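You operate a simulated robot arm through the tools that you are given. There is no shell and no other tool.

You are at the controls of a simulated robot arm. One attempt, no reset.

## Task
Let all the air out: hose bled, tank emptied by the relief pull.
Fine: compressor off and air valve shut first; both gauges end on zero; leave the vent alone.

It is judged by the outcome, as a careful person would: the job done as asked, and still so three seconds after it is handed in. It fails if anything else is knocked over, pushed out of place, dropped, spilled or broken.

## Robot
A 7-joint arm with a two-finger parallel gripper, fixed in place. Base frame: the origin is at the foot of the arm, x ahead of it, y to its left, z up; the work surface is at about z = 740. Readings come in mm, degrees, newtons and seconds.
Its first joint turns from -166.0 to 166.0 degrees. Payload 4.4 kg.
Tool frame: the origin (TCP) lies between the finger pads and is the grasp point; the fingertips stand 23 mm ahead of it; z points along the fingers, y is the line along which they close. Largest opening 94 mm; finger width 38, thickness 10; the body of the gripper, 54 by 96 mm, starts 39 mm behind the TCP.
Orientation is told as [roll, pitch, yaw] about the base's x, y, z axes, in that order, counted from this pose: with the fingers straight down and closing along the base's y, the tool's x points along the base's -x, its y along +y and its z along -z.

## Interface
- The arm moves only by the tool move_arm. Its argument "steps" is a list of rows, each a list of 7 numbers: the shift along the tool's x, y, z in units of 200 mm (1.0 is 200 mm), then the turn, a rotation vector about the tool's x, y, z in units of 90 degrees (1.0 is 90 degrees), then the closure, from 0 (fully open) to 1 (shut). In form: [[tx, ty, tz, ax, ay, az, jaw], ...]. A call has 1 to 20 rows; each row is the pose to reach, as a shift and turn from the pose commanded when the call began, along the tool's axes at that moment. A call with a number of a shift or a turn outside -1 to 1 is refused whole. Rows are played at 5 a second. More than 50 mm and 8.6 degrees between two rows, or a gripper value outside its range, and nothing of the call is played. Where a pose cannot be reached the arm comes as near as it can. A force on the tool above 60 N (or 10 N above the force at the start of the call, whichever is more), or a blocked arm, ends the call early, and 0.2 s more pass. Each finger travels about 72 mm/s and halts on what it meets, pressing with about 43 N; the grip force reading is that of the motor and also rises with nothing between the fingers. The clock runs only during rows and for 0.2 s after the last one: add rows that repeat a pose to give the fingers time. The reply holds the time, the measured pose of the TCP, the force on the tool along the base axes, the opening and the grip force, in the units named above and with some noise, with the torque about the TCP (base axes, N m) and any sound that the robot's microphone picked up.
- Cameras (640 x 400 px; columns grow to the right, rows downward): "scene" is fixed at [220.3, 650.9, 1520]; the picture's right is [-0.72, -0.69, 0.00], its down [-0.28, 0.29, -0.91] and it looks along [0.63, -0.66, -0.41] (base axes); focal length 347 px, centre (320, 200). "wrist" rides on the gripper at [86, 16, -75] in the tool frame; the picture's right is [-0.18, 0.98, 0.00], its down [-0.58, -0.11, -0.81] and it looks along [-0.79, -0.15, 0.59] (tool axes); focal length 243 px, centre (320, 200). There is no depth. A picture from a camera that has moved, and an enlarged one, comes with that camera's place and axes in the base frame and with its lens.
- grab_frame(camera): a new picture of that camera. No time passes.
- close_up(camera, box): a new picture of the part [left, top, right, bottom] of that camera's present view, enlarged. No time passes.
- hand_in(): hands the job in; it is judged then, once.

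Places have to be worked out from the pictures, the camera data and where the tool is seen. Open the gripper and draw the arm clear of the work before you hand the job in, unless the task says otherwise.

The tools are called after "Call:" by a JSON object that holds its "fn" and its "kwargs". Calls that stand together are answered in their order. move_arm: Moves the arm, as the interface text tells. Its arguments: {"type":"object","properties":{"steps":{"type":"array"}},"required":["steps"]} The other tools are called the same way: grab_frame (camera) takes a picture; close_up (camera, box) takes an enlarged picture of a part of a camera's view; hand_in () hands the job in.

At the start:

```text
t: 0.0
tool_pos: [640.3, -133.1, 1399.6]
tool_rot: [-0.1, 0.0, 0.0]
ft_force: [-0.5, 0.1, -0.1]
moment: [-0.01, 0.0, 0.0]
gripper_width: 93.8
gripper_force: 0.1
```

scene: 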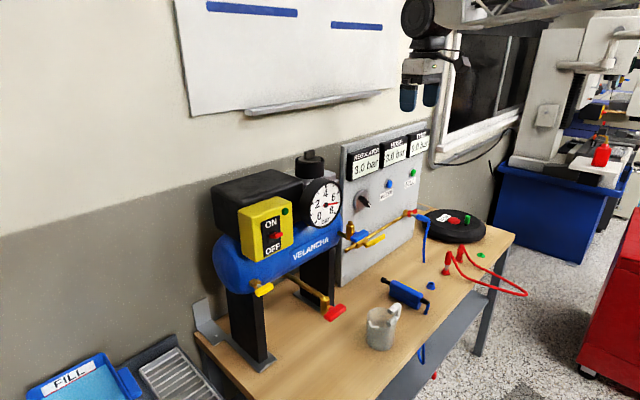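
wrist: 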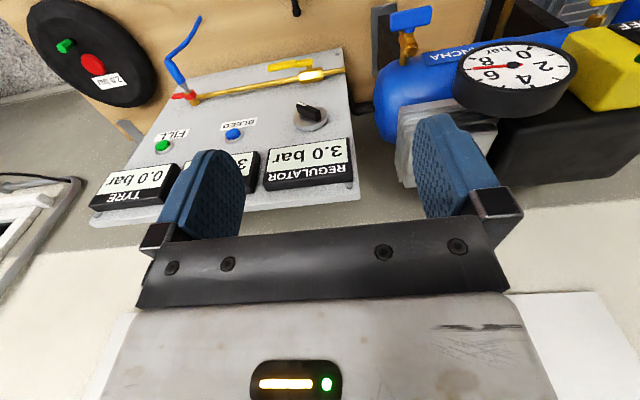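

I start by looking closely at the compressor, the panel and the bench in both cameras before moving anything.

Call:
{"fn": "close_up", "kwargs": {"camera": "scene", "box": [190, 140, 350, 240]}}

Call:
{"fn": "close_up", "kwargs": {"camera": "scene", "box": [320, 120, 480, 270]}}

Call:
{"fn": "close_up", "kwargs": {"camera": "scene", "box": [190, 230, 350, 380]}}

Call:
{"fn": "close_up", "kwargs": {"camera": "scene", "box": [340, 200, 540, 360]}}

Call:
{"fn": "close_up", "kwargs": {"camera": "wrist", "box": [80, 0, 380, 220]}}

Call:
{"fn": "close_up", "kwargs": {"camera": "wrist", "box": [360, 0, 640, 200]}}

```text
4.00 times, centred on (270, 190) of scene
camera zoom: at [220.3, 650.9, 1520.0], right [-0.72, -0.69, 0.0], down [-0.28, 0.29, -0.91], along [0.63, -0.66, -0.41], focal length 1387 px, centre (520, 240)
```

zoom: 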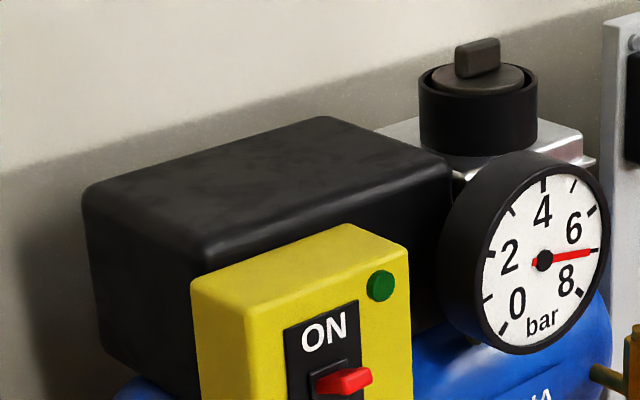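

```text
2.67 times, centred on (400, 195) of scene
camera zoom: at [220.3, 650.9, 1520.0], right [-0.72, -0.69, 0.0], down [-0.28, 0.29, -0.91], along [0.63, -0.66, -0.41], focal length 925 px, centre (107, 213)
```

zoom: 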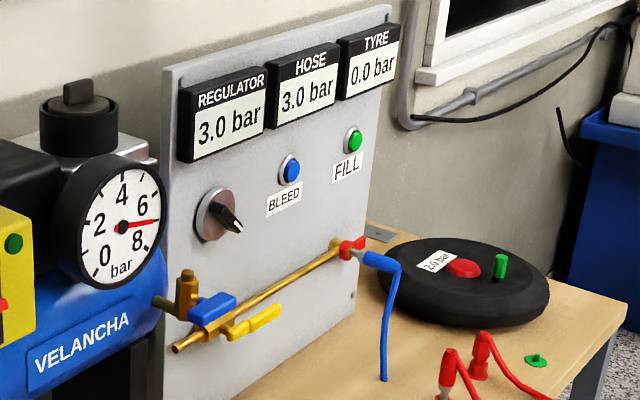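

```text
2.67 times, centred on (270, 305) of scene
camera zoom: at [220.3, 650.9, 1520.0], right [-0.72, -0.69, 0.0], down [-0.28, 0.29, -0.91], along [0.63, -0.66, -0.41], focal length 925 px, centre (453, -80)
```

zoom: 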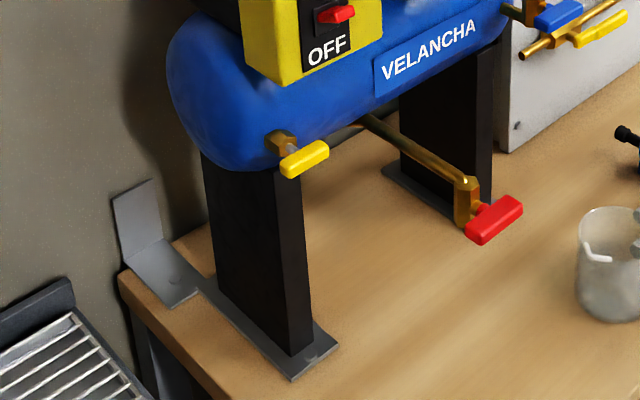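

```text
2.50 times, centred on (440, 280) of scene
camera zoom: at [220.3, 650.9, 1520.0], right [-0.72, -0.69, 0.0], down [-0.28, 0.29, -0.91], along [0.63, -0.66, -0.41], focal length 867 px, centre (20, 0)
```

zoom: 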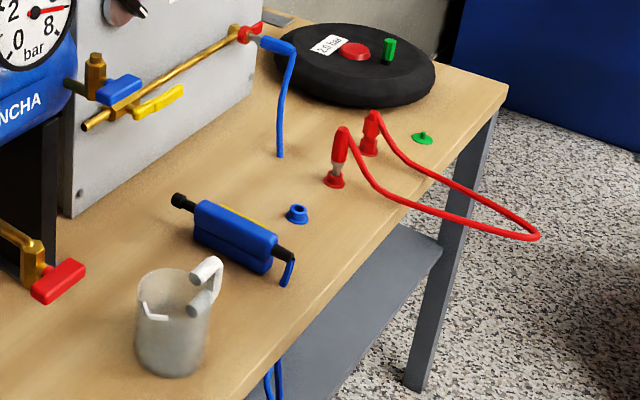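

```text
1.82 times, centred on (230, 110) of wrist
camera zoom: at [556.0, -117.0, 1474.0], right [0.18, 0.98, 0.0], down [0.58, -0.11, 0.81], along [0.79, -0.15, -0.59], focal length 441 px, centre (484, 364)
```

zoom: 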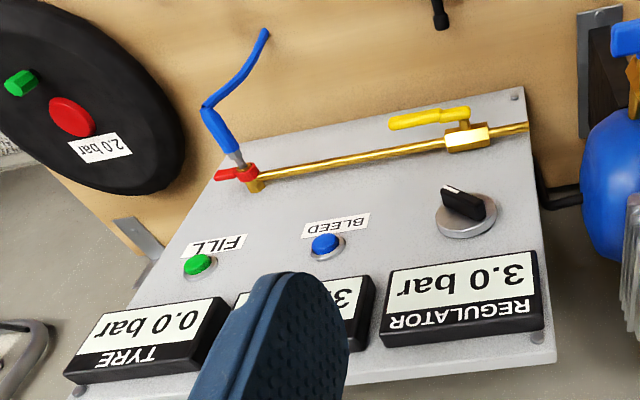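

```text
2.00 times, centred on (500, 100) of wrist
camera zoom: at [556.0, -117.0, 1474.0], right [0.18, 0.98, 0.0], down [0.58, -0.11, 0.81], along [0.79, -0.15, -0.59], focal length 485 px, centre (-40, 400)
```

zoom: 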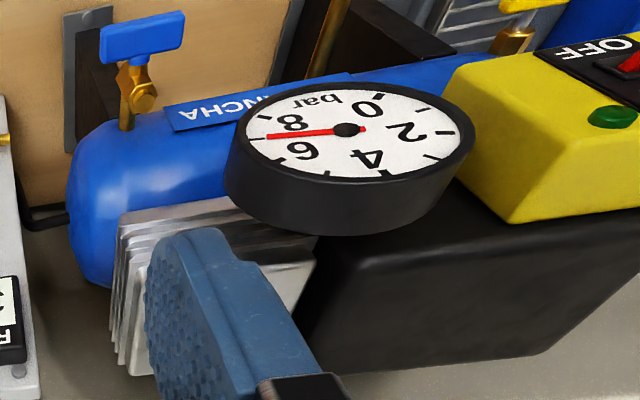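

The wrist camera works as a mobile eye: from the two views I place the blue handle at the tank end near (705, -8, 1061) and the tank gauge near (726, 95, 1184). I'll back the arm away and lower it slightly for a frontal look at all controls.

Call:
{"fn": "move_arm", "kwargs": {"steps": [[0.2, 0.05, 0.1, 0, 0, 0, 0], [0.4, 0.1, 0.2, 0, 0, 0, 0], [0.6, 0.15, 0.3, 0, 0, 0, 0], [0.8, 0.2, 0.4, 0, 0, 0, 0], [1.0, 0.25, 0.5, 0, 0, 0, 0], [1.0, 0.3, 0.7, 0, 0, 0, 0]]}}

Call:
{"fn": "grab_frame", "kwargs": {"camera": "wrist"}}

Call:
{"fn": "grab_frame", "kwargs": {"camera": "scene"}}

```text
t: 1.4
tool_pos: [440.7, -72.1, 1258.6]
tool_rot: [-0.1, 0.0, 0.1]
ft_force: [-0.1, 0.7, 0.1]
moment: [0.01, 0.02, -0.01]
gripper_width: 94.1
gripper_force: 0.0
```

```text
taken
camera wrist: at [355.6, -56.7, 1332.8], right [0.18, 0.98, 0.0], down [0.58, -0.11, 0.81], along [0.79, -0.15, -0.59], focal length 243 px, centre (320, 200)
```

wrist: 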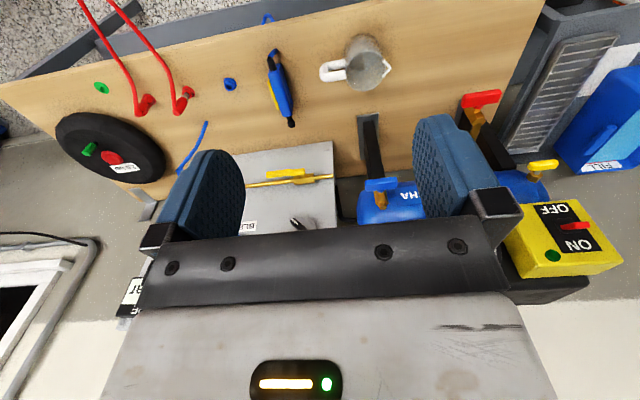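

```text
taken
```

scene: 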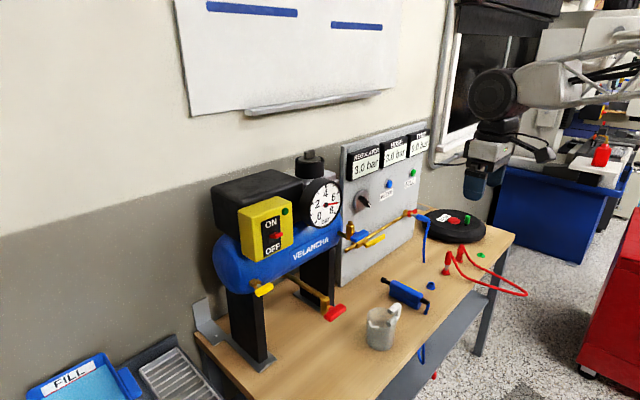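

Clear view from the front now. I enlarge the compressor's switch box and the coloured handles to tell which is the relief pull, the vent and the air valve.

Call:
{"fn": "close_up", "kwargs": {"camera": "wrist", "box": [440, 70, 640, 195]}}

Call:
{"fn": "close_up", "kwargs": {"camera": "wrist", "box": [320, 100, 480, 225]}}

Call:
{"fn": "close_up", "kwargs": {"camera": "wrist", "box": [490, 150, 640, 290]}}

Call:
{"fn": "close_up", "kwargs": {"camera": "scene", "box": [320, 200, 400, 260]}}

Call:
{"fn": "close_up", "kwargs": {"camera": "scene", "box": [230, 190, 310, 250]}}

Call:
{"fn": "close_up", "kwargs": {"camera": "scene", "box": [240, 260, 360, 340]}}

```text
3.20 times, centred on (540, 132) of wrist
camera zoom: at [355.6, -56.7, 1332.8], right [0.18, 0.98, 0.0], down [0.58, -0.11, 0.81], along [0.79, -0.15, -0.59], focal length 776 px, centre (-384, 416)
```

zoom: 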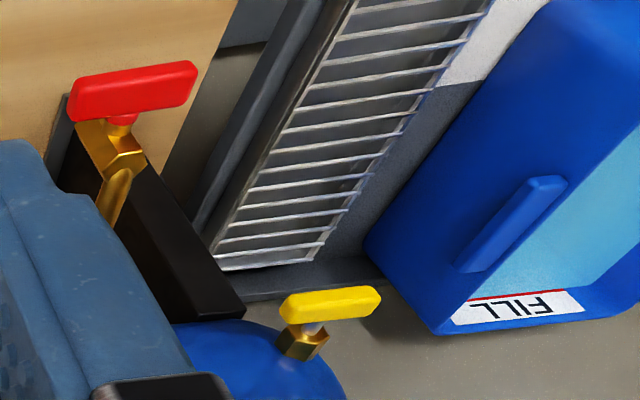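

```text
3.20 times, centred on (400, 162) of wrist
camera zoom: at [355.6, -56.7, 1332.8], right [0.18, 0.98, 0.0], down [0.58, -0.11, 0.81], along [0.79, -0.15, -0.59], focal length 776 px, centre (64, 320)
```

zoom: 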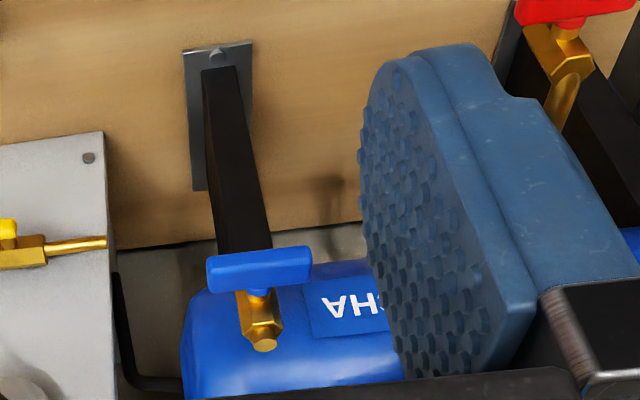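

```text
2.86 times, centred on (565, 220) of wrist
camera zoom: at [355.6, -56.7, 1332.8], right [0.18, 0.98, 0.0], down [0.58, -0.11, 0.81], along [0.79, -0.15, -0.59], focal length 693 px, centre (-380, 143)
```

zoom: 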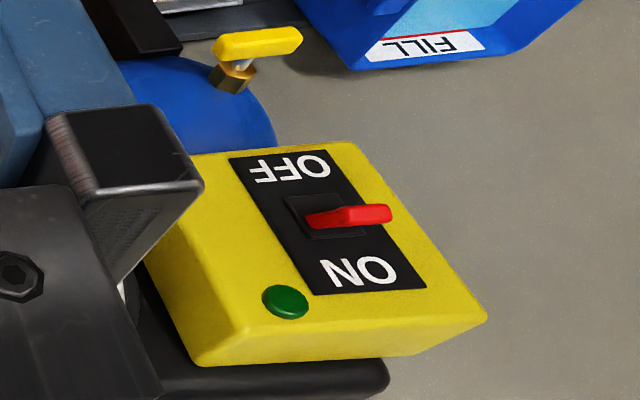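

```text
6.67 times, centred on (360, 230) of scene
camera zoom: at [220.3, 650.9, 1520.0], right [-0.72, -0.69, 0.0], down [-0.28, 0.29, -0.91], along [0.63, -0.66, -0.41], focal length 2312 px, centre (53, 0)
```

zoom: 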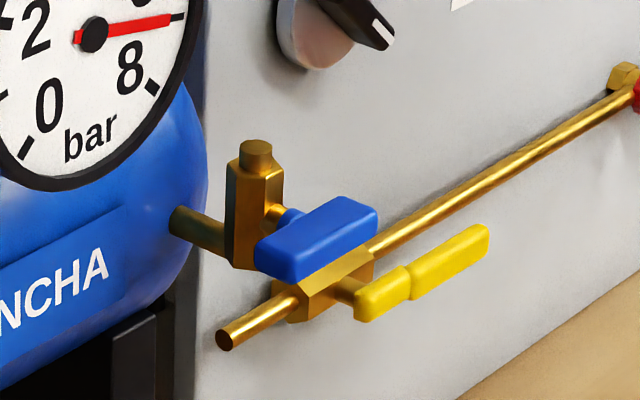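

```text
6.67 times, centred on (270, 220) of scene
camera zoom: at [220.3, 650.9, 1520.0], right [-0.72, -0.69, 0.0], down [-0.28, 0.29, -0.91], along [0.63, -0.66, -0.41], focal length 2312 px, centre (653, 67)
```

zoom: 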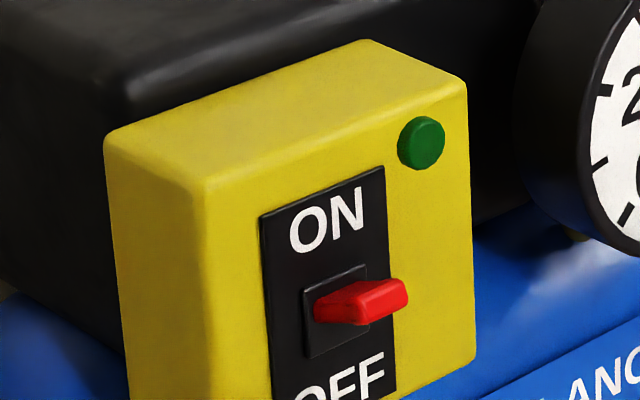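

```text
5.00 times, centred on (300, 300) of scene
camera zoom: at [220.3, 650.9, 1520.0], right [-0.72, -0.69, 0.0], down [-0.28, 0.29, -0.91], along [0.63, -0.66, -0.41], focal length 1734 px, centre (420, -300)
```

zoom: 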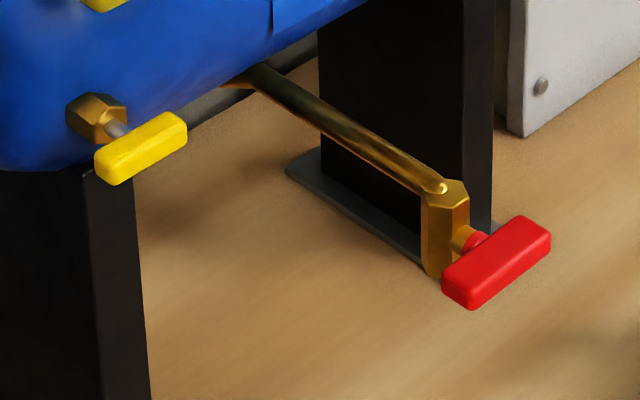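

I see three T-handles on the tank: blue at about (705,-10,1055), yellow at about (744,282,1019) and red at about (630,168,951), plus a yellow lever in line with the panel pipe (air valve, apparently open). I move closer to the blue one for detail, staying well ahead of the gauge.

Call:
{"fn": "move_arm", "kwargs": {"steps": [[-0.14, 0.046, 0.09, 0, 0, 0, 0], [-0.28, 0.092, 0.18, 0, 0, 0, 0], [-0.42, 0.138, 0.27, 0, 0, 0, 0], [-0.56, 0.184, 0.36, 0, 0, 0, 0], [-0.7, 0.23, 0.45, 0, 0, 0, 0]]}}

Call:
{"fn": "grab_frame", "kwargs": {"camera": "wrist"}}

Call:
{"fn": "close_up", "kwargs": {"camera": "wrist", "box": [240, 60, 440, 200]}}

Call:
{"fn": "close_up", "kwargs": {"camera": "wrist", "box": [60, 60, 260, 200]}}

```text
t: 2.6
tool_pos: [581.4, -26.0, 1170.5]
tool_rot: [-0.1, 0.0, 0.0]
ft_force: [0.2, 0.6, -0.3]
moment: [-0.02, 0.05, -0.03]
gripper_width: 94.0
gripper_force: 0.0
```

```text
taken
camera wrist: at [496.1, -10.3, 1243.8], right [0.18, 0.98, 0.0], down [0.58, -0.11, 0.81], along [0.79, -0.15, -0.59], focal length 243 px, centre (320, 200)
```

wrist: 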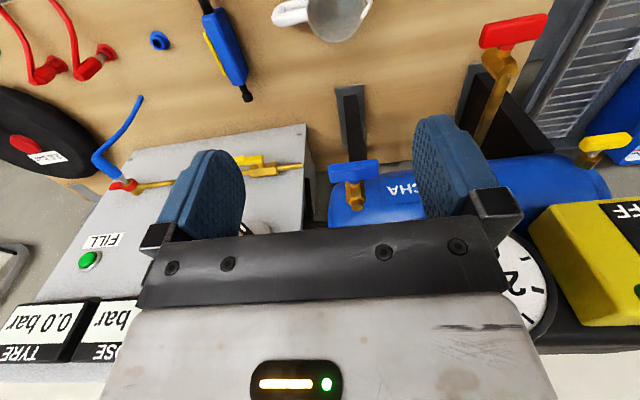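

```text
2.86 times, centred on (340, 130) of wrist
camera zoom: at [496.1, -10.3, 1243.8], right [0.18, 0.98, 0.0], down [0.58, -0.11, 0.81], along [0.79, -0.15, -0.59], focal length 693 px, centre (263, 400)
```

zoom: 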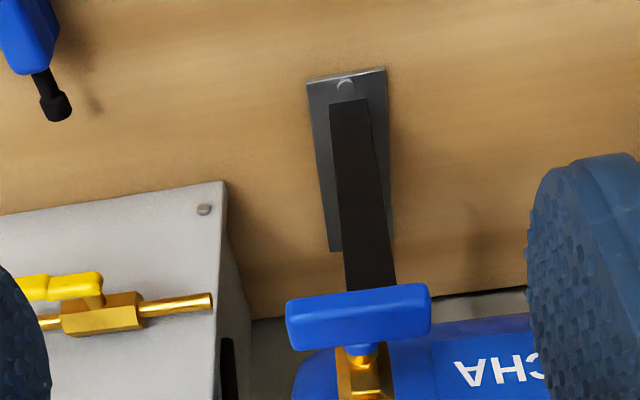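

```text
2.86 times, centred on (160, 130) of wrist
camera zoom: at [496.1, -10.3, 1243.8], right [0.18, 0.98, 0.0], down [0.58, -0.11, 0.81], along [0.79, -0.15, -0.59], focal length 693 px, centre (777, 400)
```

zoom: 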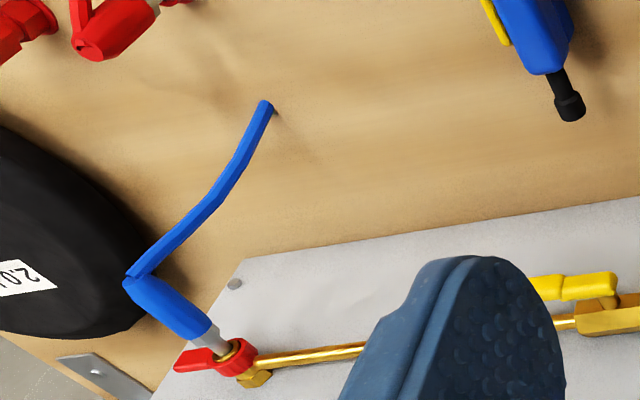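

The blue handle sits on a vertical brass body on a stub from the tank end; nothing is lettered there. Next I slide left in front of the tank to look at the yellow and red handles and the switch.

Call:
{"fn": "move_arm", "kwargs": {"steps": [[0.0, 0.2, 0.0, 0, 0, 0, 0], [0.0, 0.4, 0.02, 0, 0, 0, 0], [0.0, 0.6, 0.04, 0, 0, 0, 0], [0.0, 0.8, 0.06, 0, 0, 0, 0], [0.0, 1.0, 0.08, 0, 0, 0, 0]]}}

Call:
{"fn": "grab_frame", "kwargs": {"camera": "wrist"}}

Call:
{"fn": "close_up", "kwargs": {"camera": "wrist", "box": [220, 0, 420, 140]}}

Call:
{"fn": "close_up", "kwargs": {"camera": "wrist", "box": [340, 80, 540, 220]}}

```text
t: 3.8
tool_pos: [583.3, 174.0, 1154.8]
tool_rot: [0.0, 0.1, 0.1]
ft_force: [0.5, -0.6, -0.1]
moment: [0.0, 0.0, 0.01]
gripper_width: 93.8
gripper_force: 0.0
```

```text
taken
camera wrist: at [497.3, 190.2, 1228.2], right [0.18, 0.98, 0.0], down [0.58, -0.11, 0.81], along [0.79, -0.15, -0.59], focal length 243 px, centre (320, 200)
```

wrist: 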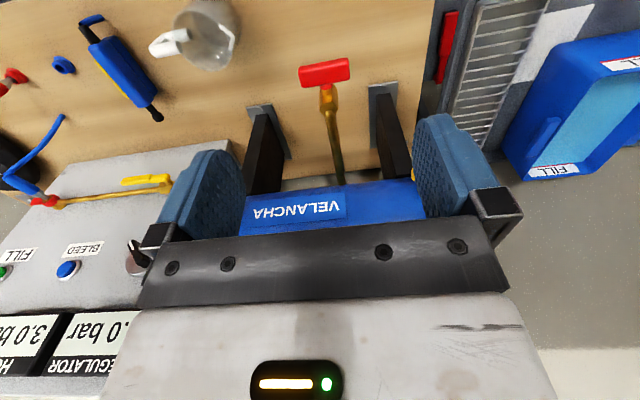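

```text
2.86 times, centred on (320, 70) of wrist
camera zoom: at [497.3, 190.2, 1228.2], right [0.18, 0.98, 0.0], down [0.58, -0.11, 0.81], along [0.79, -0.15, -0.59], focal length 693 px, centre (320, 571)
```

zoom: 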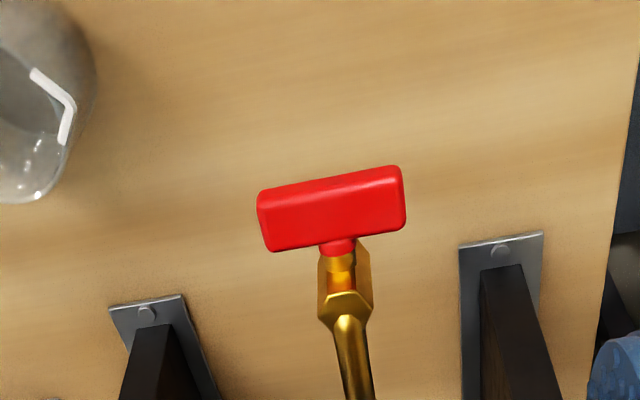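

```text
2.86 times, centred on (440, 150) of wrist
camera zoom: at [497.3, 190.2, 1228.2], right [0.18, 0.98, 0.0], down [0.58, -0.11, 0.81], along [0.79, -0.15, -0.59], focal length 693 px, centre (-23, 343)
```

zoom: 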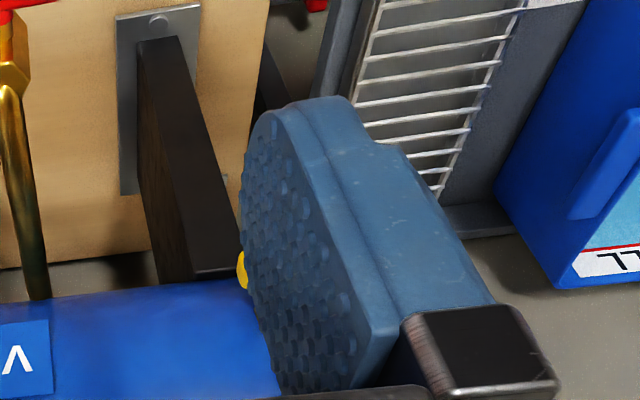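

Red is a long pipe from the tank underside ending in a T-handle. The left finger hides the yellow handle, so I shift further left to see it.

Call:
{"fn": "move_arm", "kwargs": {"steps": [[0.0, 0.2, 0.0, 0, 0, 0, 0], [0.0, 0.4, 0.0, 0, 0, 0, 0], [0.0, 0.55, 0.1, 0, 0, 0, 0], [0.0, 0.65, 0.2, 0, 0, 0, 0]]}}

Call:
{"fn": "grab_frame", "kwargs": {"camera": "wrist"}}

Call:
{"fn": "close_up", "kwargs": {"camera": "wrist", "box": [240, 80, 440, 220]}}

```text
t: 4.8
tool_pos: [581.6, 303.0, 1114.4]
tool_rot: [0.0, 0.0, 0.0]
ft_force: [0.4, 0.0, -0.1]
moment: [-0.01, -0.01, 0.0]
gripper_width: 93.9
gripper_force: 0.0
```

```text
taken
camera wrist: at [496.0, 319.0, 1188.3], right [0.18, 0.98, 0.0], down [0.58, -0.11, 0.81], along [0.79, -0.15, -0.59], focal length 243 px, centre (320, 200)
```

wrist: 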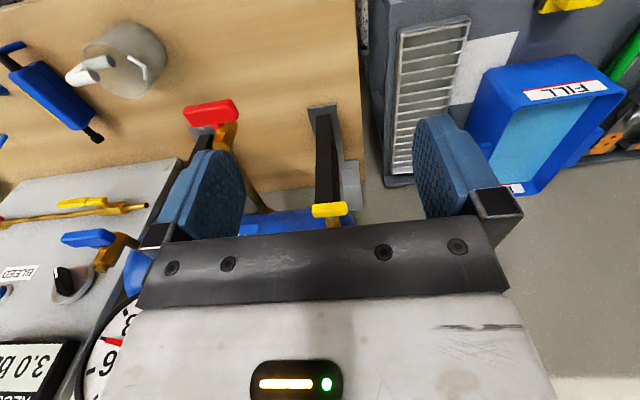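

```text
2.86 times, centred on (340, 150) of wrist
camera zoom: at [496.0, 319.0, 1188.3], right [0.18, 0.98, 0.0], down [0.58, -0.11, 0.81], along [0.79, -0.15, -0.59], focal length 693 px, centre (263, 343)
```

zoom: 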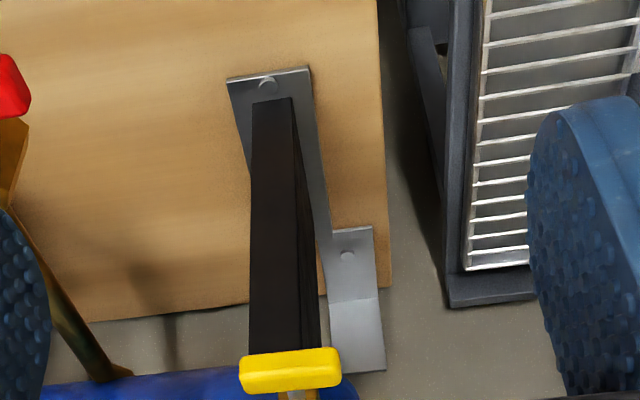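

The blue handle's side profile is visible at the left of this frame; I enlarge it and the yellow handle.

Call:
{"fn": "close_up", "kwargs": {"camera": "wrist", "box": [50, 180, 150, 280]}}

Call:
{"fn": "close_up", "kwargs": {"camera": "wrist", "box": [280, 180, 380, 250]}}

Call:
{"fn": "close_up", "kwargs": {"camera": "scene", "box": [330, 210, 370, 250]}}

Call:
{"fn": "close_up", "kwargs": {"camera": "scene", "box": [245, 270, 285, 310]}}

Call:
{"fn": "close_up", "kwargs": {"camera": "scene", "box": [310, 285, 350, 325]}}

```text
4.00 times, centred on (100, 230) of wrist
camera zoom: at [496.0, 319.0, 1188.3], right [0.18, 0.98, 0.0], down [0.58, -0.11, 0.81], along [0.79, -0.15, -0.59], focal length 970 px, centre (1200, 80)
```

zoom: 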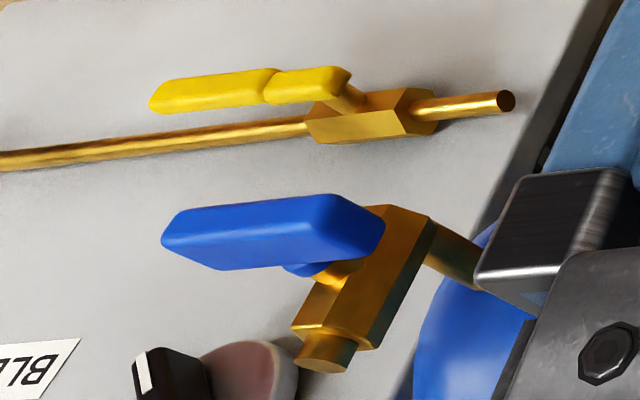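

```text
5.71 times, centred on (330, 215) of wrist
camera zoom: at [496.0, 319.0, 1188.3], right [0.18, 0.98, 0.0], down [0.58, -0.11, 0.81], along [0.79, -0.15, -0.59], focal length 1386 px, centre (263, 114)
```

zoom: 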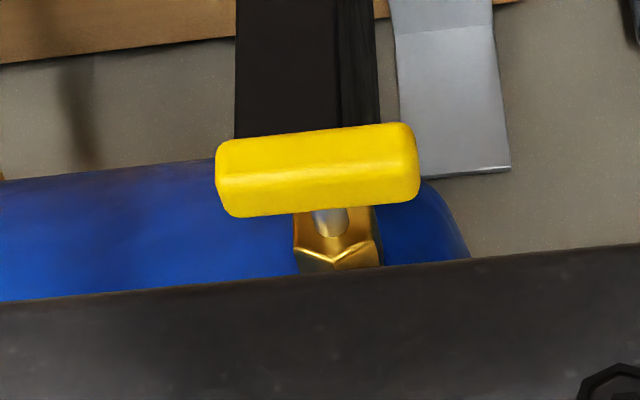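

```text
10.00 times, centred on (350, 230) of scene
camera zoom: at [220.3, 650.9, 1520.0], right [-0.72, -0.69, 0.0], down [-0.28, 0.29, -0.91], along [0.63, -0.66, -0.41], focal length 3468 px, centre (20, -100)
```

zoom: 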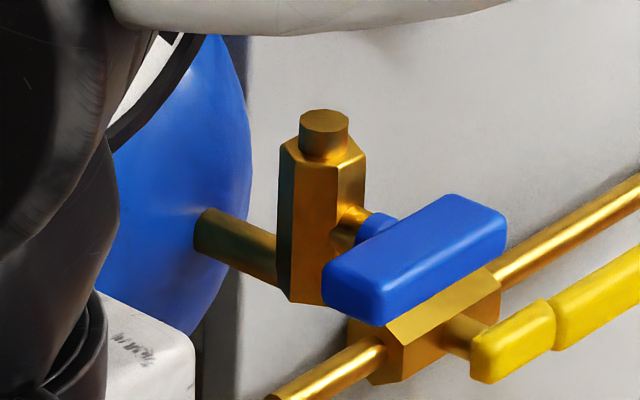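

```text
10.00 times, centred on (265, 290) of scene
camera zoom: at [220.3, 650.9, 1520.0], right [-0.72, -0.69, 0.0], down [-0.28, 0.29, -0.91], along [0.63, -0.66, -0.41], focal length 3468 px, centre (870, -700)
```

zoom: 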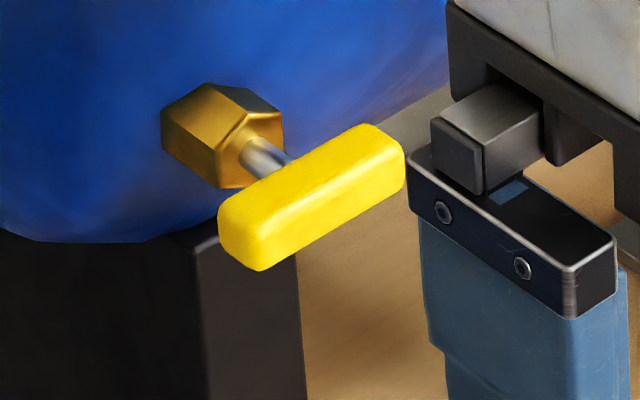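

```text
10.00 times, centred on (330, 305) of scene
camera zoom: at [220.3, 650.9, 1520.0], right [-0.72, -0.69, 0.0], down [-0.28, 0.29, -0.91], along [0.63, -0.66, -0.41], focal length 3468 px, centre (220, -850)
```

zoom: 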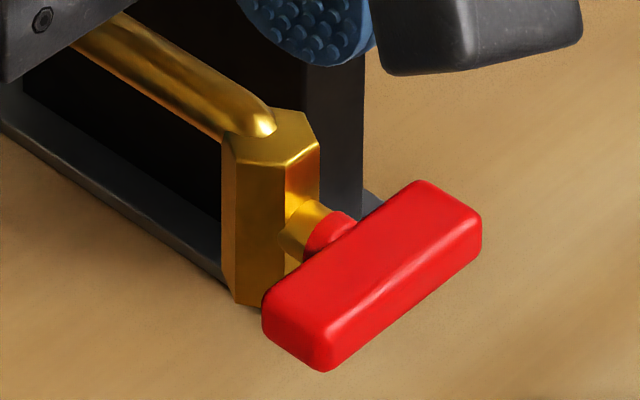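

The yellow handle is the odd one out: a hex body screwed straight into the tank with a sliding steel plunger and a T-grip, i.e. a spring-loaded safety/relief pull. Blue (up-facing outlet, collared stem) and red (bottom pipe) are turn-cocks, so they are vent and drain and I'll leave them alone. First the switch at about (728,251,1153): I pitch the tool forward to horizontal, closed, while well in front of it.

Call:
{"fn": "move_arm", "kwargs": {"steps": [[0, -0.03, -0.04, 0, -0.091, 0, 0.2], [0, -0.06, -0.08, 0, -0.182, 0, 0.4], [0, -0.09, -0.12, 0, -0.273, 0, 0.6], [0, -0.12, -0.16, 0, -0.364, 0, 0.8], [0, -0.15, -0.2, 0, -0.455, 0, 1], [0, -0.18, -0.25, 0, -0.546, 0, 1], [0, -0.2, -0.3, 0, -0.637, 0, 1], [0, -0.22, -0.35, 0, -0.728, 0, 1], [0, -0.24, -0.4, 0, -0.819, 0, 1], [0, -0.25, -0.45, 0, -0.91, 0, 1], [0, -0.26, -0.5, 0, -1.0, 0, 1], [0, -0.26, -0.5, 0, -1.0, 0, 1]]}}

Call:
{"fn": "grab_frame", "kwargs": {"camera": "wrist"}}

Call:
{"fn": "grab_frame", "kwargs": {"camera": "scene"}}

```text
t: 7.4
tool_pos: [582.2, 250.2, 1213.7]
tool_rot: [-178.2, -89.9, 178.2]
ft_force: [-0.1, -0.6, 0.3]
moment: [0.04, 0.01, -0.01]
gripper_width: 0.0
gripper_force: 42.8
```

```text
taken
camera wrist: at [508.1, 267.1, 1127.4], right [0.0, 0.98, 0.18], down [-0.81, -0.11, 0.58], along [0.59, -0.15, 0.79], focal length 243 px, centre (320, 200)
```

wrist: 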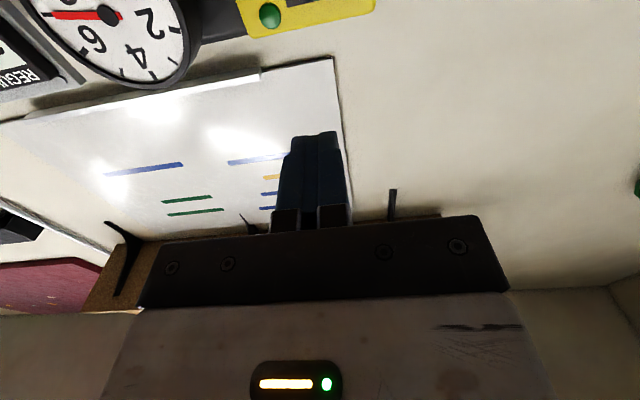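

```text
taken
```

scene: 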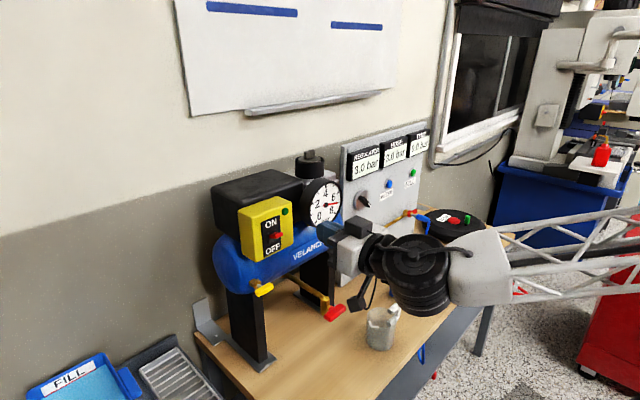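

Now the tool is horizontal (tool x = down, z = forward) at (582,250,1214). The lever runs from roughly (750,251,1143) to a raised tip near (708,251,1163), i.e. on ON. I advance above it with the closed fingers and check before pressing down.

Call:
{"fn": "move_arm", "kwargs": {"steps": [[0, 0, 0.15, 0, 0, 0, 1], [0, 0, 0.3, 0, 0, 0, 1], [0, 0, 0.45, 0, 0, 0, 1], [0, 0, 0.6, 0, 0, 0, 1]]}}

Call:
{"fn": "close_up", "kwargs": {"camera": "scene", "box": [230, 180, 350, 260]}}

Call:
{"fn": "grab_frame", "kwargs": {"camera": "wrist"}}

```text
t: 8.4
tool_pos: [702.6, 250.5, 1214.3]
tool_rot: [118.5, -90.0, -118.6]
ft_force: [0.3, -0.3, 0.4]
moment: [0.01, 0.0, -0.01]
gripper_width: 0.2
gripper_force: 42.5
```

```text
5.00 times, centred on (290, 220) of scene
camera zoom: at [220.3, 650.9, 1520.0], right [-0.72, -0.69, 0.0], down [-0.28, 0.29, -0.91], along [0.63, -0.66, -0.41], focal length 1734 px, centre (470, 100)
```

zoom: 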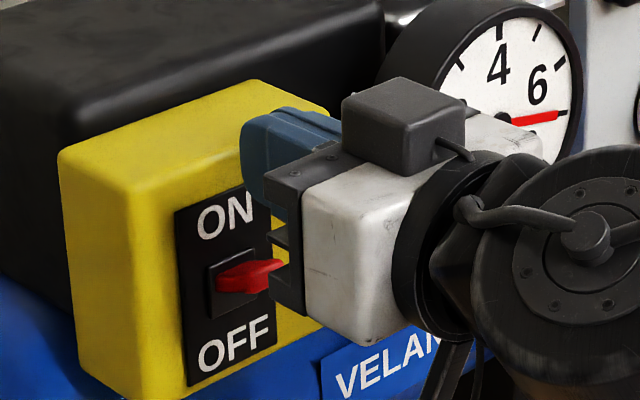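

```text
taken
camera wrist: at [628.3, 266.6, 1127.1], right [0.0, 0.98, 0.18], down [-0.81, -0.11, 0.58], along [0.59, -0.15, 0.79], focal length 243 px, centre (320, 200)
```

wrist: 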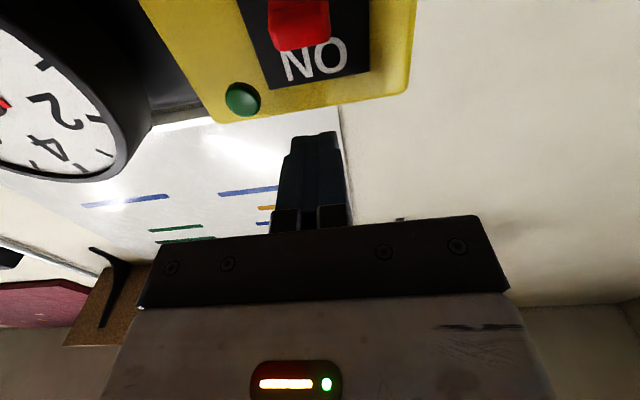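

The fingers hover about 25 mm above the lever tip, aligned in y (lever seen at y≈253). I press straight down in small steps to flip it to OFF.

Call:
{"fn": "move_arm", "kwargs": {"steps": [[0.06, 0, 0, 0, 0, 0, 1], [0.12, 0, 0, 0, 0, 0, 1], [0.17, 0, 0, 0, 0, 0, 1], [0.21, 0, 0, 0, 0, 0, 1], [0.24, 0, 0, 0, 0, 0, 1], [0.27, 0, 0, 0, 0, 0, 1], [0.3, 0, 0, 0, 0, 0, 1], [0.33, 0, 0, 0, 0, 0, 1]]}}

Call:
{"fn": "close_up", "kwargs": {"camera": "scene", "box": [230, 180, 350, 260]}}

Call:
{"fn": "grab_frame", "kwargs": {"camera": "wrist"}}

```text
t: 10.3
tool_pos: [701.5, 251.0, 1157.3]
tool_rot: [163.7, -89.2, -163.8]
ft_force: [-0.2, -0.1, 4.4]
moment: [-0.03, -0.1, 0.06]
gripper_width: 0.0
gripper_force: 42.1
stopped in row 8: the force on the tool passed its limit at 64 N (the readings are from after the stop); the commanded pose is now the measured one
```

```text
5.00 times, centred on (290, 220) of scene
camera zoom: at [220.3, 650.9, 1520.0], right [-0.72, -0.69, 0.0], down [-0.28, 0.29, -0.91], along [0.63, -0.66, -0.41], focal length 1734 px, centre (470, 100)
```

zoom: 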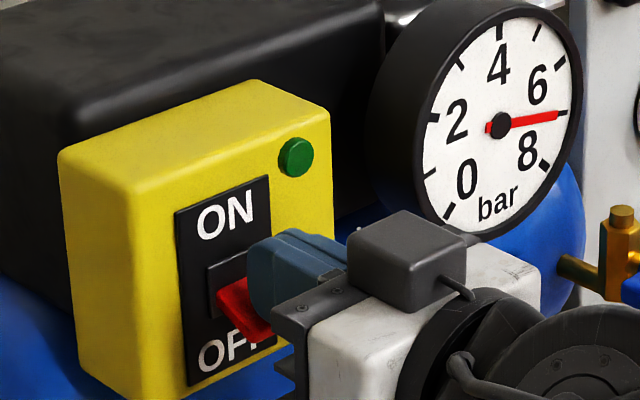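

```text
taken
camera wrist: at [629.3, 267.2, 1070.7], right [0.0, 0.98, 0.19], down [-0.81, -0.11, 0.57], along [0.58, -0.15, 0.8], focal length 243 px, centre (320, 200)
```

wrist: 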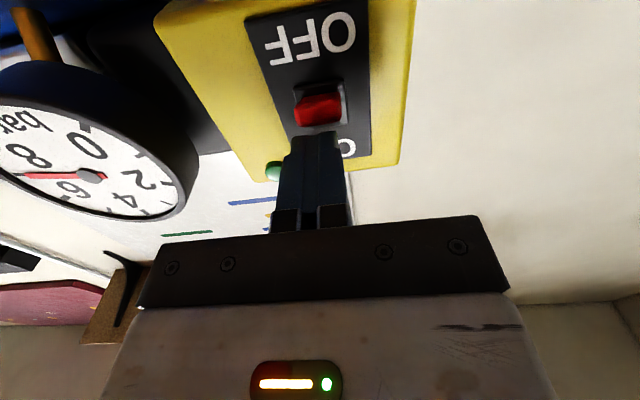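

The lever is now tilted down toward OFF and the arm stopped at its end stop. I lift off and back away, then verify the switch.

Call:
{"fn": "move_arm", "kwargs": {"steps": [[-0.1, 0, 0, 0, 0, 0, 1], [-0.2, 0, -0.02, 0, 0, 0, 1], [-0.3, 0, -0.15, 0, 0, 0, 1], [-0.3, 0, -0.35, 0, 0, 0, 1], [-0.3, 0, -0.55, 0, 0, 0, 1], [-0.3, 0, -0.75, 0, 0, 0, 1]]}}

Call:
{"fn": "close_up", "kwargs": {"camera": "scene", "box": [210, 170, 350, 260]}}

Call:
{"fn": "grab_frame", "kwargs": {"camera": "scene"}}

```text
t: 11.7
tool_pos: [550.3, 250.3, 1215.4]
tool_rot: [160.6, -89.4, -160.6]
ft_force: [-0.2, 0.2, -0.4]
moment: [-0.04, -0.01, -0.04]
gripper_width: 0.0
gripper_force: 41.3
```

```text
4.44 times, centred on (280, 215) of scene
camera zoom: at [220.3, 650.9, 1520.0], right [-0.72, -0.69, 0.0], down [-0.28, 0.29, -0.91], along [0.63, -0.66, -0.41], focal length 1541 px, centre (498, 133)
```

zoom: 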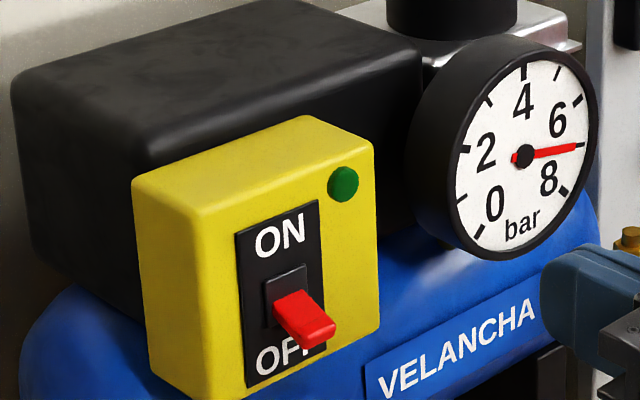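

```text
taken
```

scene: 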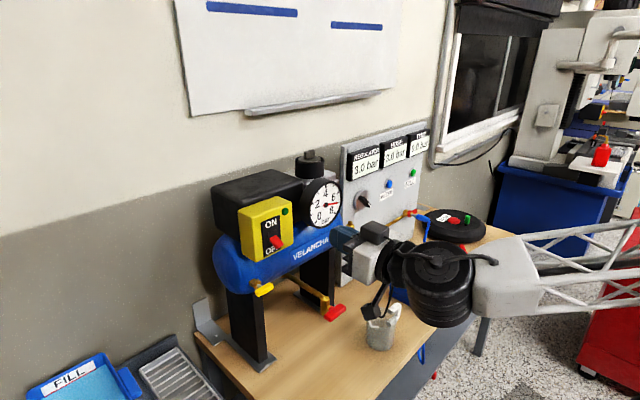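

The switch is on OFF and the gauge still shows 7 bar. Next is the air-valve lever, which runs from its pivot near (800,-185,908) to its tip near (793,-275,905). I roll the tool 90° so the wrist camera sits at the side instead of hanging low over the bench, and move over toward the panel.

Call:
{"fn": "move_arm", "kwargs": {"steps": [[0, -0.09, 0, 0, 0, 0.091, 1], [0, -0.18, 0, 0, 0, 0.182, 1], [0, -0.27, 0, 0, 0, 0.273, 1], [0, -0.36, 0, 0, 0, 0.364, 1], [0, -0.45, 0, 0, 0, 0.455, 1], [0, -0.54, 0, 0, 0, 0.546, 1], [0, -0.63, 0, 0, 0, 0.637, 1], [0, -0.72, 0, 0, 0, 0.728, 1], [0, -0.81, 0, 0, 0, 0.819, 1], [0, -0.9, 0, 0, 0, 0.91, 1], [0, -1.0, 0, 0, 0, 1.0, 1], [0, -1.0, 0, 0, 0, 1.0, 1]]}}

Call:
{"fn": "grab_frame", "kwargs": {"camera": "wrist"}}

Call:
{"fn": "grab_frame", "kwargs": {"camera": "scene"}}

```text
t: 14.3
tool_pos: [592.7, 59.8, 1261.1]
tool_rot: [83.2, 0.4, -84.6]
ft_force: [0.1, 0.1, 1.9]
moment: [-0.04, 0.01, -0.01]
gripper_width: 0.2
gripper_force: 43.1
out of reach, approached as far as the arm can: row 7, 8, 9, 10, 11, 12
```

```text
taken
camera wrist: at [513.6, 138.6, 1285.9], right [0.13, -0.18, 0.97], down [-0.75, -0.66, -0.02], along [0.64, -0.73, -0.22], focal length 243 px, centre (320, 200)
```

wrist: 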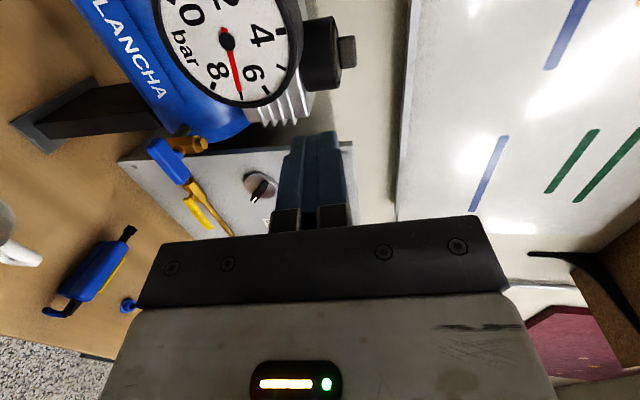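

```text
taken
```

scene: 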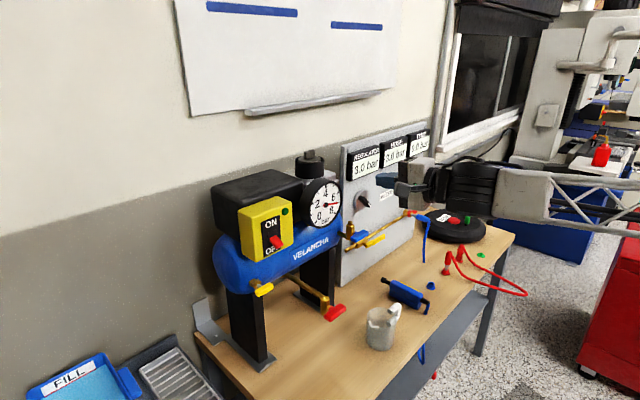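

The roll nearly completed but the arm ran into a joint limit that close to its base (about 7° and 45 mm off). I move forward, where there is more room, to see whether the pose resolves.

Call:
{"fn": "move_arm", "kwargs": {"steps": [[-0.05, 0, 0.1, 0, 0, 0, 1], [-0.15, 0, 0.2, 0, 0, 0, 1], [-0.25, 0, 0.3, 0, 0, 0, 1], [-0.35, 0, 0.4, 0, 0, 0, 1], [-0.45, 0, 0.4, 0, 0, 0, 1], [-0.45, 0, 0.4, 0, 0, 0, 1]]}}

Call:
{"fn": "grab_frame", "kwargs": {"camera": "scene"}}

```text
t: 15.7
tool_pos: [631.2, -39.3, 1215.9]
tool_rot: [90.7, 0.2, -90.1]
ft_force: [-0.7, 0.1, 0.0]
moment: [0.02, -0.04, -0.01]
gripper_width: 0.0
gripper_force: 42.4
out of reach, approached as far as the arm can: row 1, 2
```

```text
taken
```

scene: 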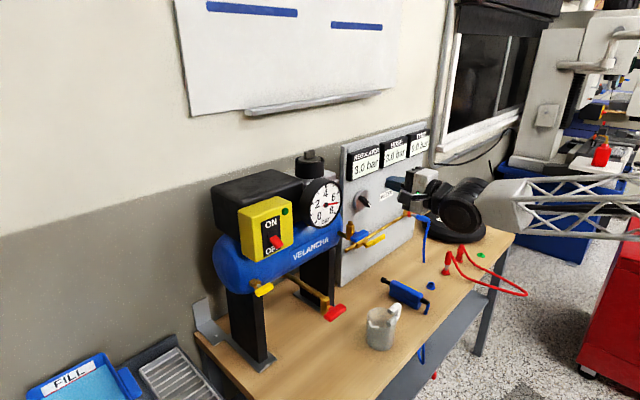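

The pose resolved cleanly: tool at (631,-39,1216), pointing forward with the jaw line vertical and the camera on the left side. I slide to y≈-239 and then descend in free space in front of the panel.

Call:
{"fn": "move_arm", "kwargs": {"steps": [[-0.2, 0, 0, 0, 0, 0, 1], [-0.4, 0, 0, 0, 0, 0, 1], [-0.6, 0, 0, 0, 0, 0, 1], [-0.8, 0, 0, 0, 0, 0, 1], [-1.0, 0, 0, 0, 0, 0, 1], [-1.0, -0.2, 0, 0, 0, 0, 1], [-1.0, -0.4, 0, 0, 0, 0, 1], [-1.0, -0.6, 0, 0, 0, 0, 1], [-1.0, -0.8, 0, 0, 0, 0, 1], [-1.0, -1.0, 0, 0, 0, 0, 1], [-1.0, -1.0, 0, 0, 0, 0, 1]]}}

Call:
{"fn": "grab_frame", "kwargs": {"camera": "wrist"}}

Call:
{"fn": "grab_frame", "kwargs": {"camera": "scene"}}

```text
t: 18.1
tool_pos: [632.9, -238.9, 1015.2]
tool_rot: [90.7, 0.1, -90.0]
ft_force: [0.5, -0.5, -0.6]
moment: [-0.02, 0.02, -0.02]
gripper_width: 0.0
gripper_force: 42.3
```

```text
taken
camera wrist: at [560.4, -152.1, 1029.8], right [-0.01, -0.19, 0.98], down [-0.81, -0.58, -0.12], along [0.59, -0.79, -0.14], focal length 243 px, centre (320, 200)
```

wrist: 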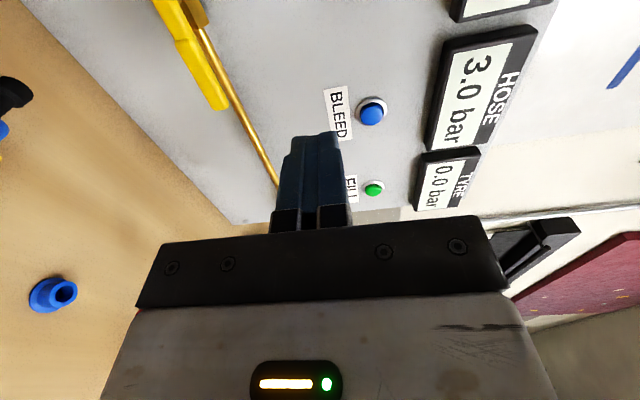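

```text
taken
```

scene: 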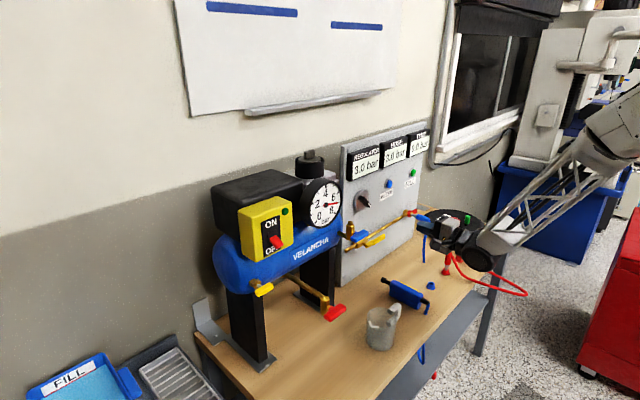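

Great view: lever tip triangulates to (793,-277,902), BLEED to about (839,-349,1067), and the HOSE and TYRE displays are readable. I enlarge the lever to judge its shape and pivot.

Call:
{"fn": "close_up", "kwargs": {"camera": "wrist", "box": [120, 0, 280, 120]}}

Call:
{"fn": "close_up", "kwargs": {"camera": "scene", "box": [335, 200, 425, 260]}}

```text
3.33 times, centred on (200, 60) of wrist
camera zoom: at [560.4, -152.1, 1029.8], right [-0.01, -0.19, 0.98], down [-0.81, -0.58, -0.12], along [0.59, -0.79, -0.14], focal length 809 px, centre (720, 667)
```

zoom: 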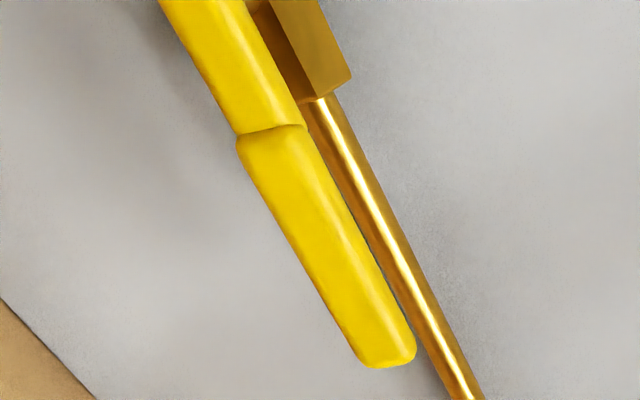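

```text
6.67 times, centred on (380, 230) of scene
camera zoom: at [220.3, 650.9, 1520.0], right [-0.72, -0.69, 0.0], down [-0.28, 0.29, -0.91], along [0.63, -0.66, -0.41], focal length 2312 px, centre (-80, 0)
```

zoom: 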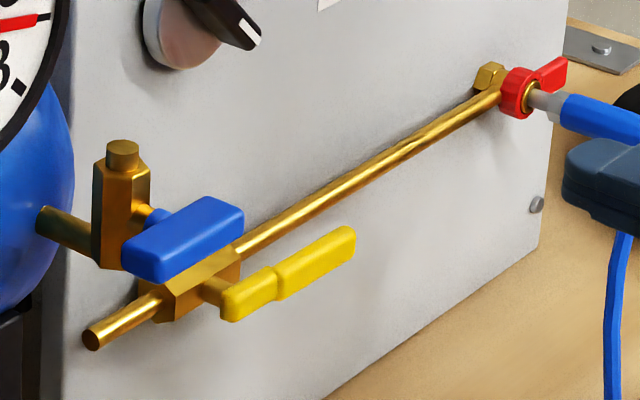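

The lever lies level at z≈906, 92 mm long from its pivot at y≈-185, with the pipe about 35 mm behind it. I bring the closed fingers over its outer half (y≈-264, z≈950), with the tips reaching just past the lever plane but short of the pipe.

Call:
{"fn": "move_arm", "kwargs": {"steps": [[-0.05, -0.15, 0, 0, 0, 0, 1], [-0.1, -0.325, 0.05, 0, 0, 0, 1], [-0.125, -0.325, 0.25, 0, 0, 0, 1], [-0.125, -0.325, 0.45, 0, 0, 0, 1], [-0.125, -0.325, 0.6, 0, 0, 0, 1], [-0.125, -0.325, 0.76, 0, 0, 0, 1], [-0.125, -0.325, 0.76, 0, 0, 0, 1]]}}

Call:
{"fn": "grab_frame", "kwargs": {"camera": "wrist"}}

Call:
{"fn": "close_up", "kwargs": {"camera": "scene", "box": [330, 180, 490, 300]}}

```text
t: 19.7
tool_pos: [785.5, -262.7, 951.4]
tool_rot: [90.7, 0.2, -90.0]
ft_force: [0.2, -1.5, -0.5]
moment: [-0.01, 0.0, -0.04]
gripper_width: 0.3
gripper_force: 42.8
```

```text
taken
camera wrist: at [712.4, -177.0, 966.8], right [-0.01, -0.19, 0.98], down [-0.81, -0.58, -0.12], along [0.59, -0.79, -0.14], focal length 243 px, centre (320, 200)
```

wrist: 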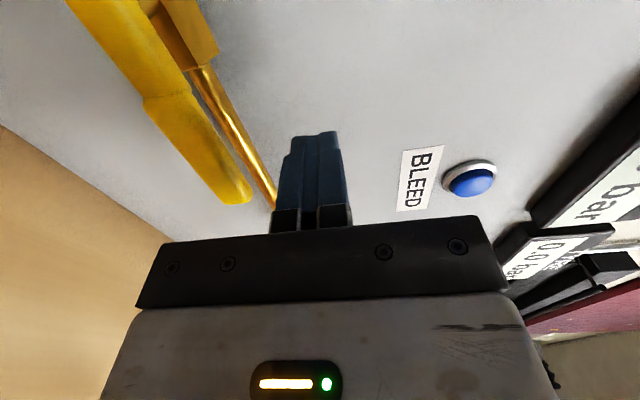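

```text
3.33 times, centred on (410, 240) of scene
camera zoom: at [220.3, 650.9, 1520.0], right [-0.72, -0.69, 0.0], down [-0.28, 0.29, -0.91], along [0.63, -0.66, -0.41], focal length 1156 px, centre (20, 67)
```

zoom: 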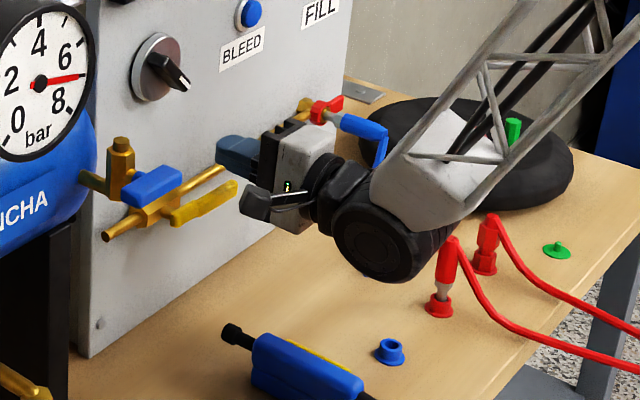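

Seen from the side, the wrist joint would come low over the blue gun on the bench if I pushed down with a level tool. I pitch the nose down 30° first so the wrist rides higher, then check.

Call:
{"fn": "move_arm", "kwargs": {"steps": [[0, 0, 0, 0.083, 0, 0, 1], [0, 0, 0, 0.166, 0, 0, 1], [0, 0, 0, 0.25, 0, 0, 1], [0, 0, 0, 0.333, 0, 0, 1], [0, 0, 0, 0.333, 0, 0, 1]]}}

Call:
{"fn": "grab_frame", "kwargs": {"camera": "wrist"}}

Call:
{"fn": "close_up", "kwargs": {"camera": "scene", "box": [330, 160, 490, 280]}}

```text
t: 20.9
tool_pos: [785.2, -262.8, 951.9]
tool_rot: [60.6, 0.2, -90.1]
ft_force: [0.2, 0.2, 0.4]
moment: [-0.02, -0.03, -0.03]
gripper_width: 0.1
gripper_force: 42.2
```

```text
taken
camera wrist: at [729.8, -177.4, 1002.3], right [0.48, -0.19, 0.86], down [-0.76, -0.58, 0.3], along [0.44, -0.79, -0.42], focal length 243 px, centre (320, 200)
```

wrist: 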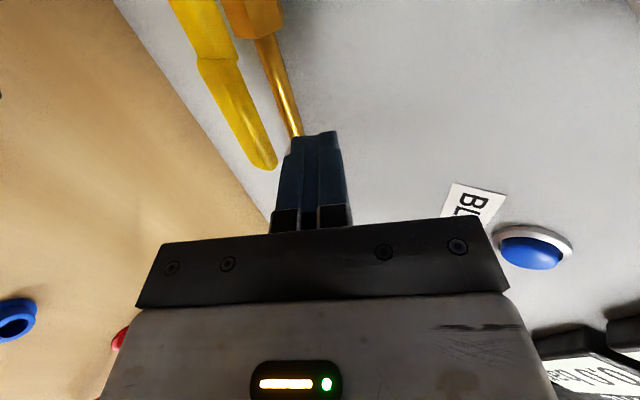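

```text
3.33 times, centred on (410, 220) of scene
camera zoom: at [220.3, 650.9, 1520.0], right [-0.72, -0.69, 0.0], down [-0.28, 0.29, -0.91], along [0.63, -0.66, -0.41], focal length 1156 px, centre (20, 133)
```

zoom: 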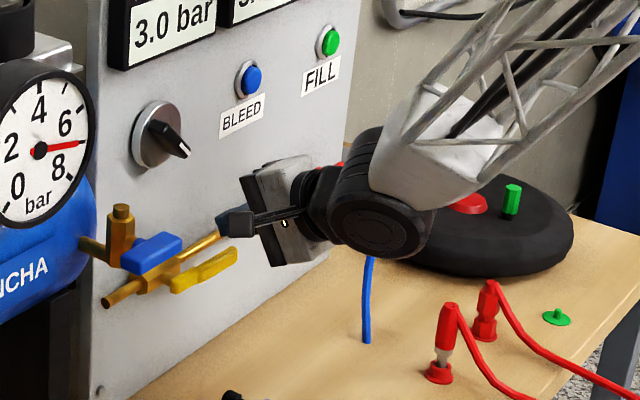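

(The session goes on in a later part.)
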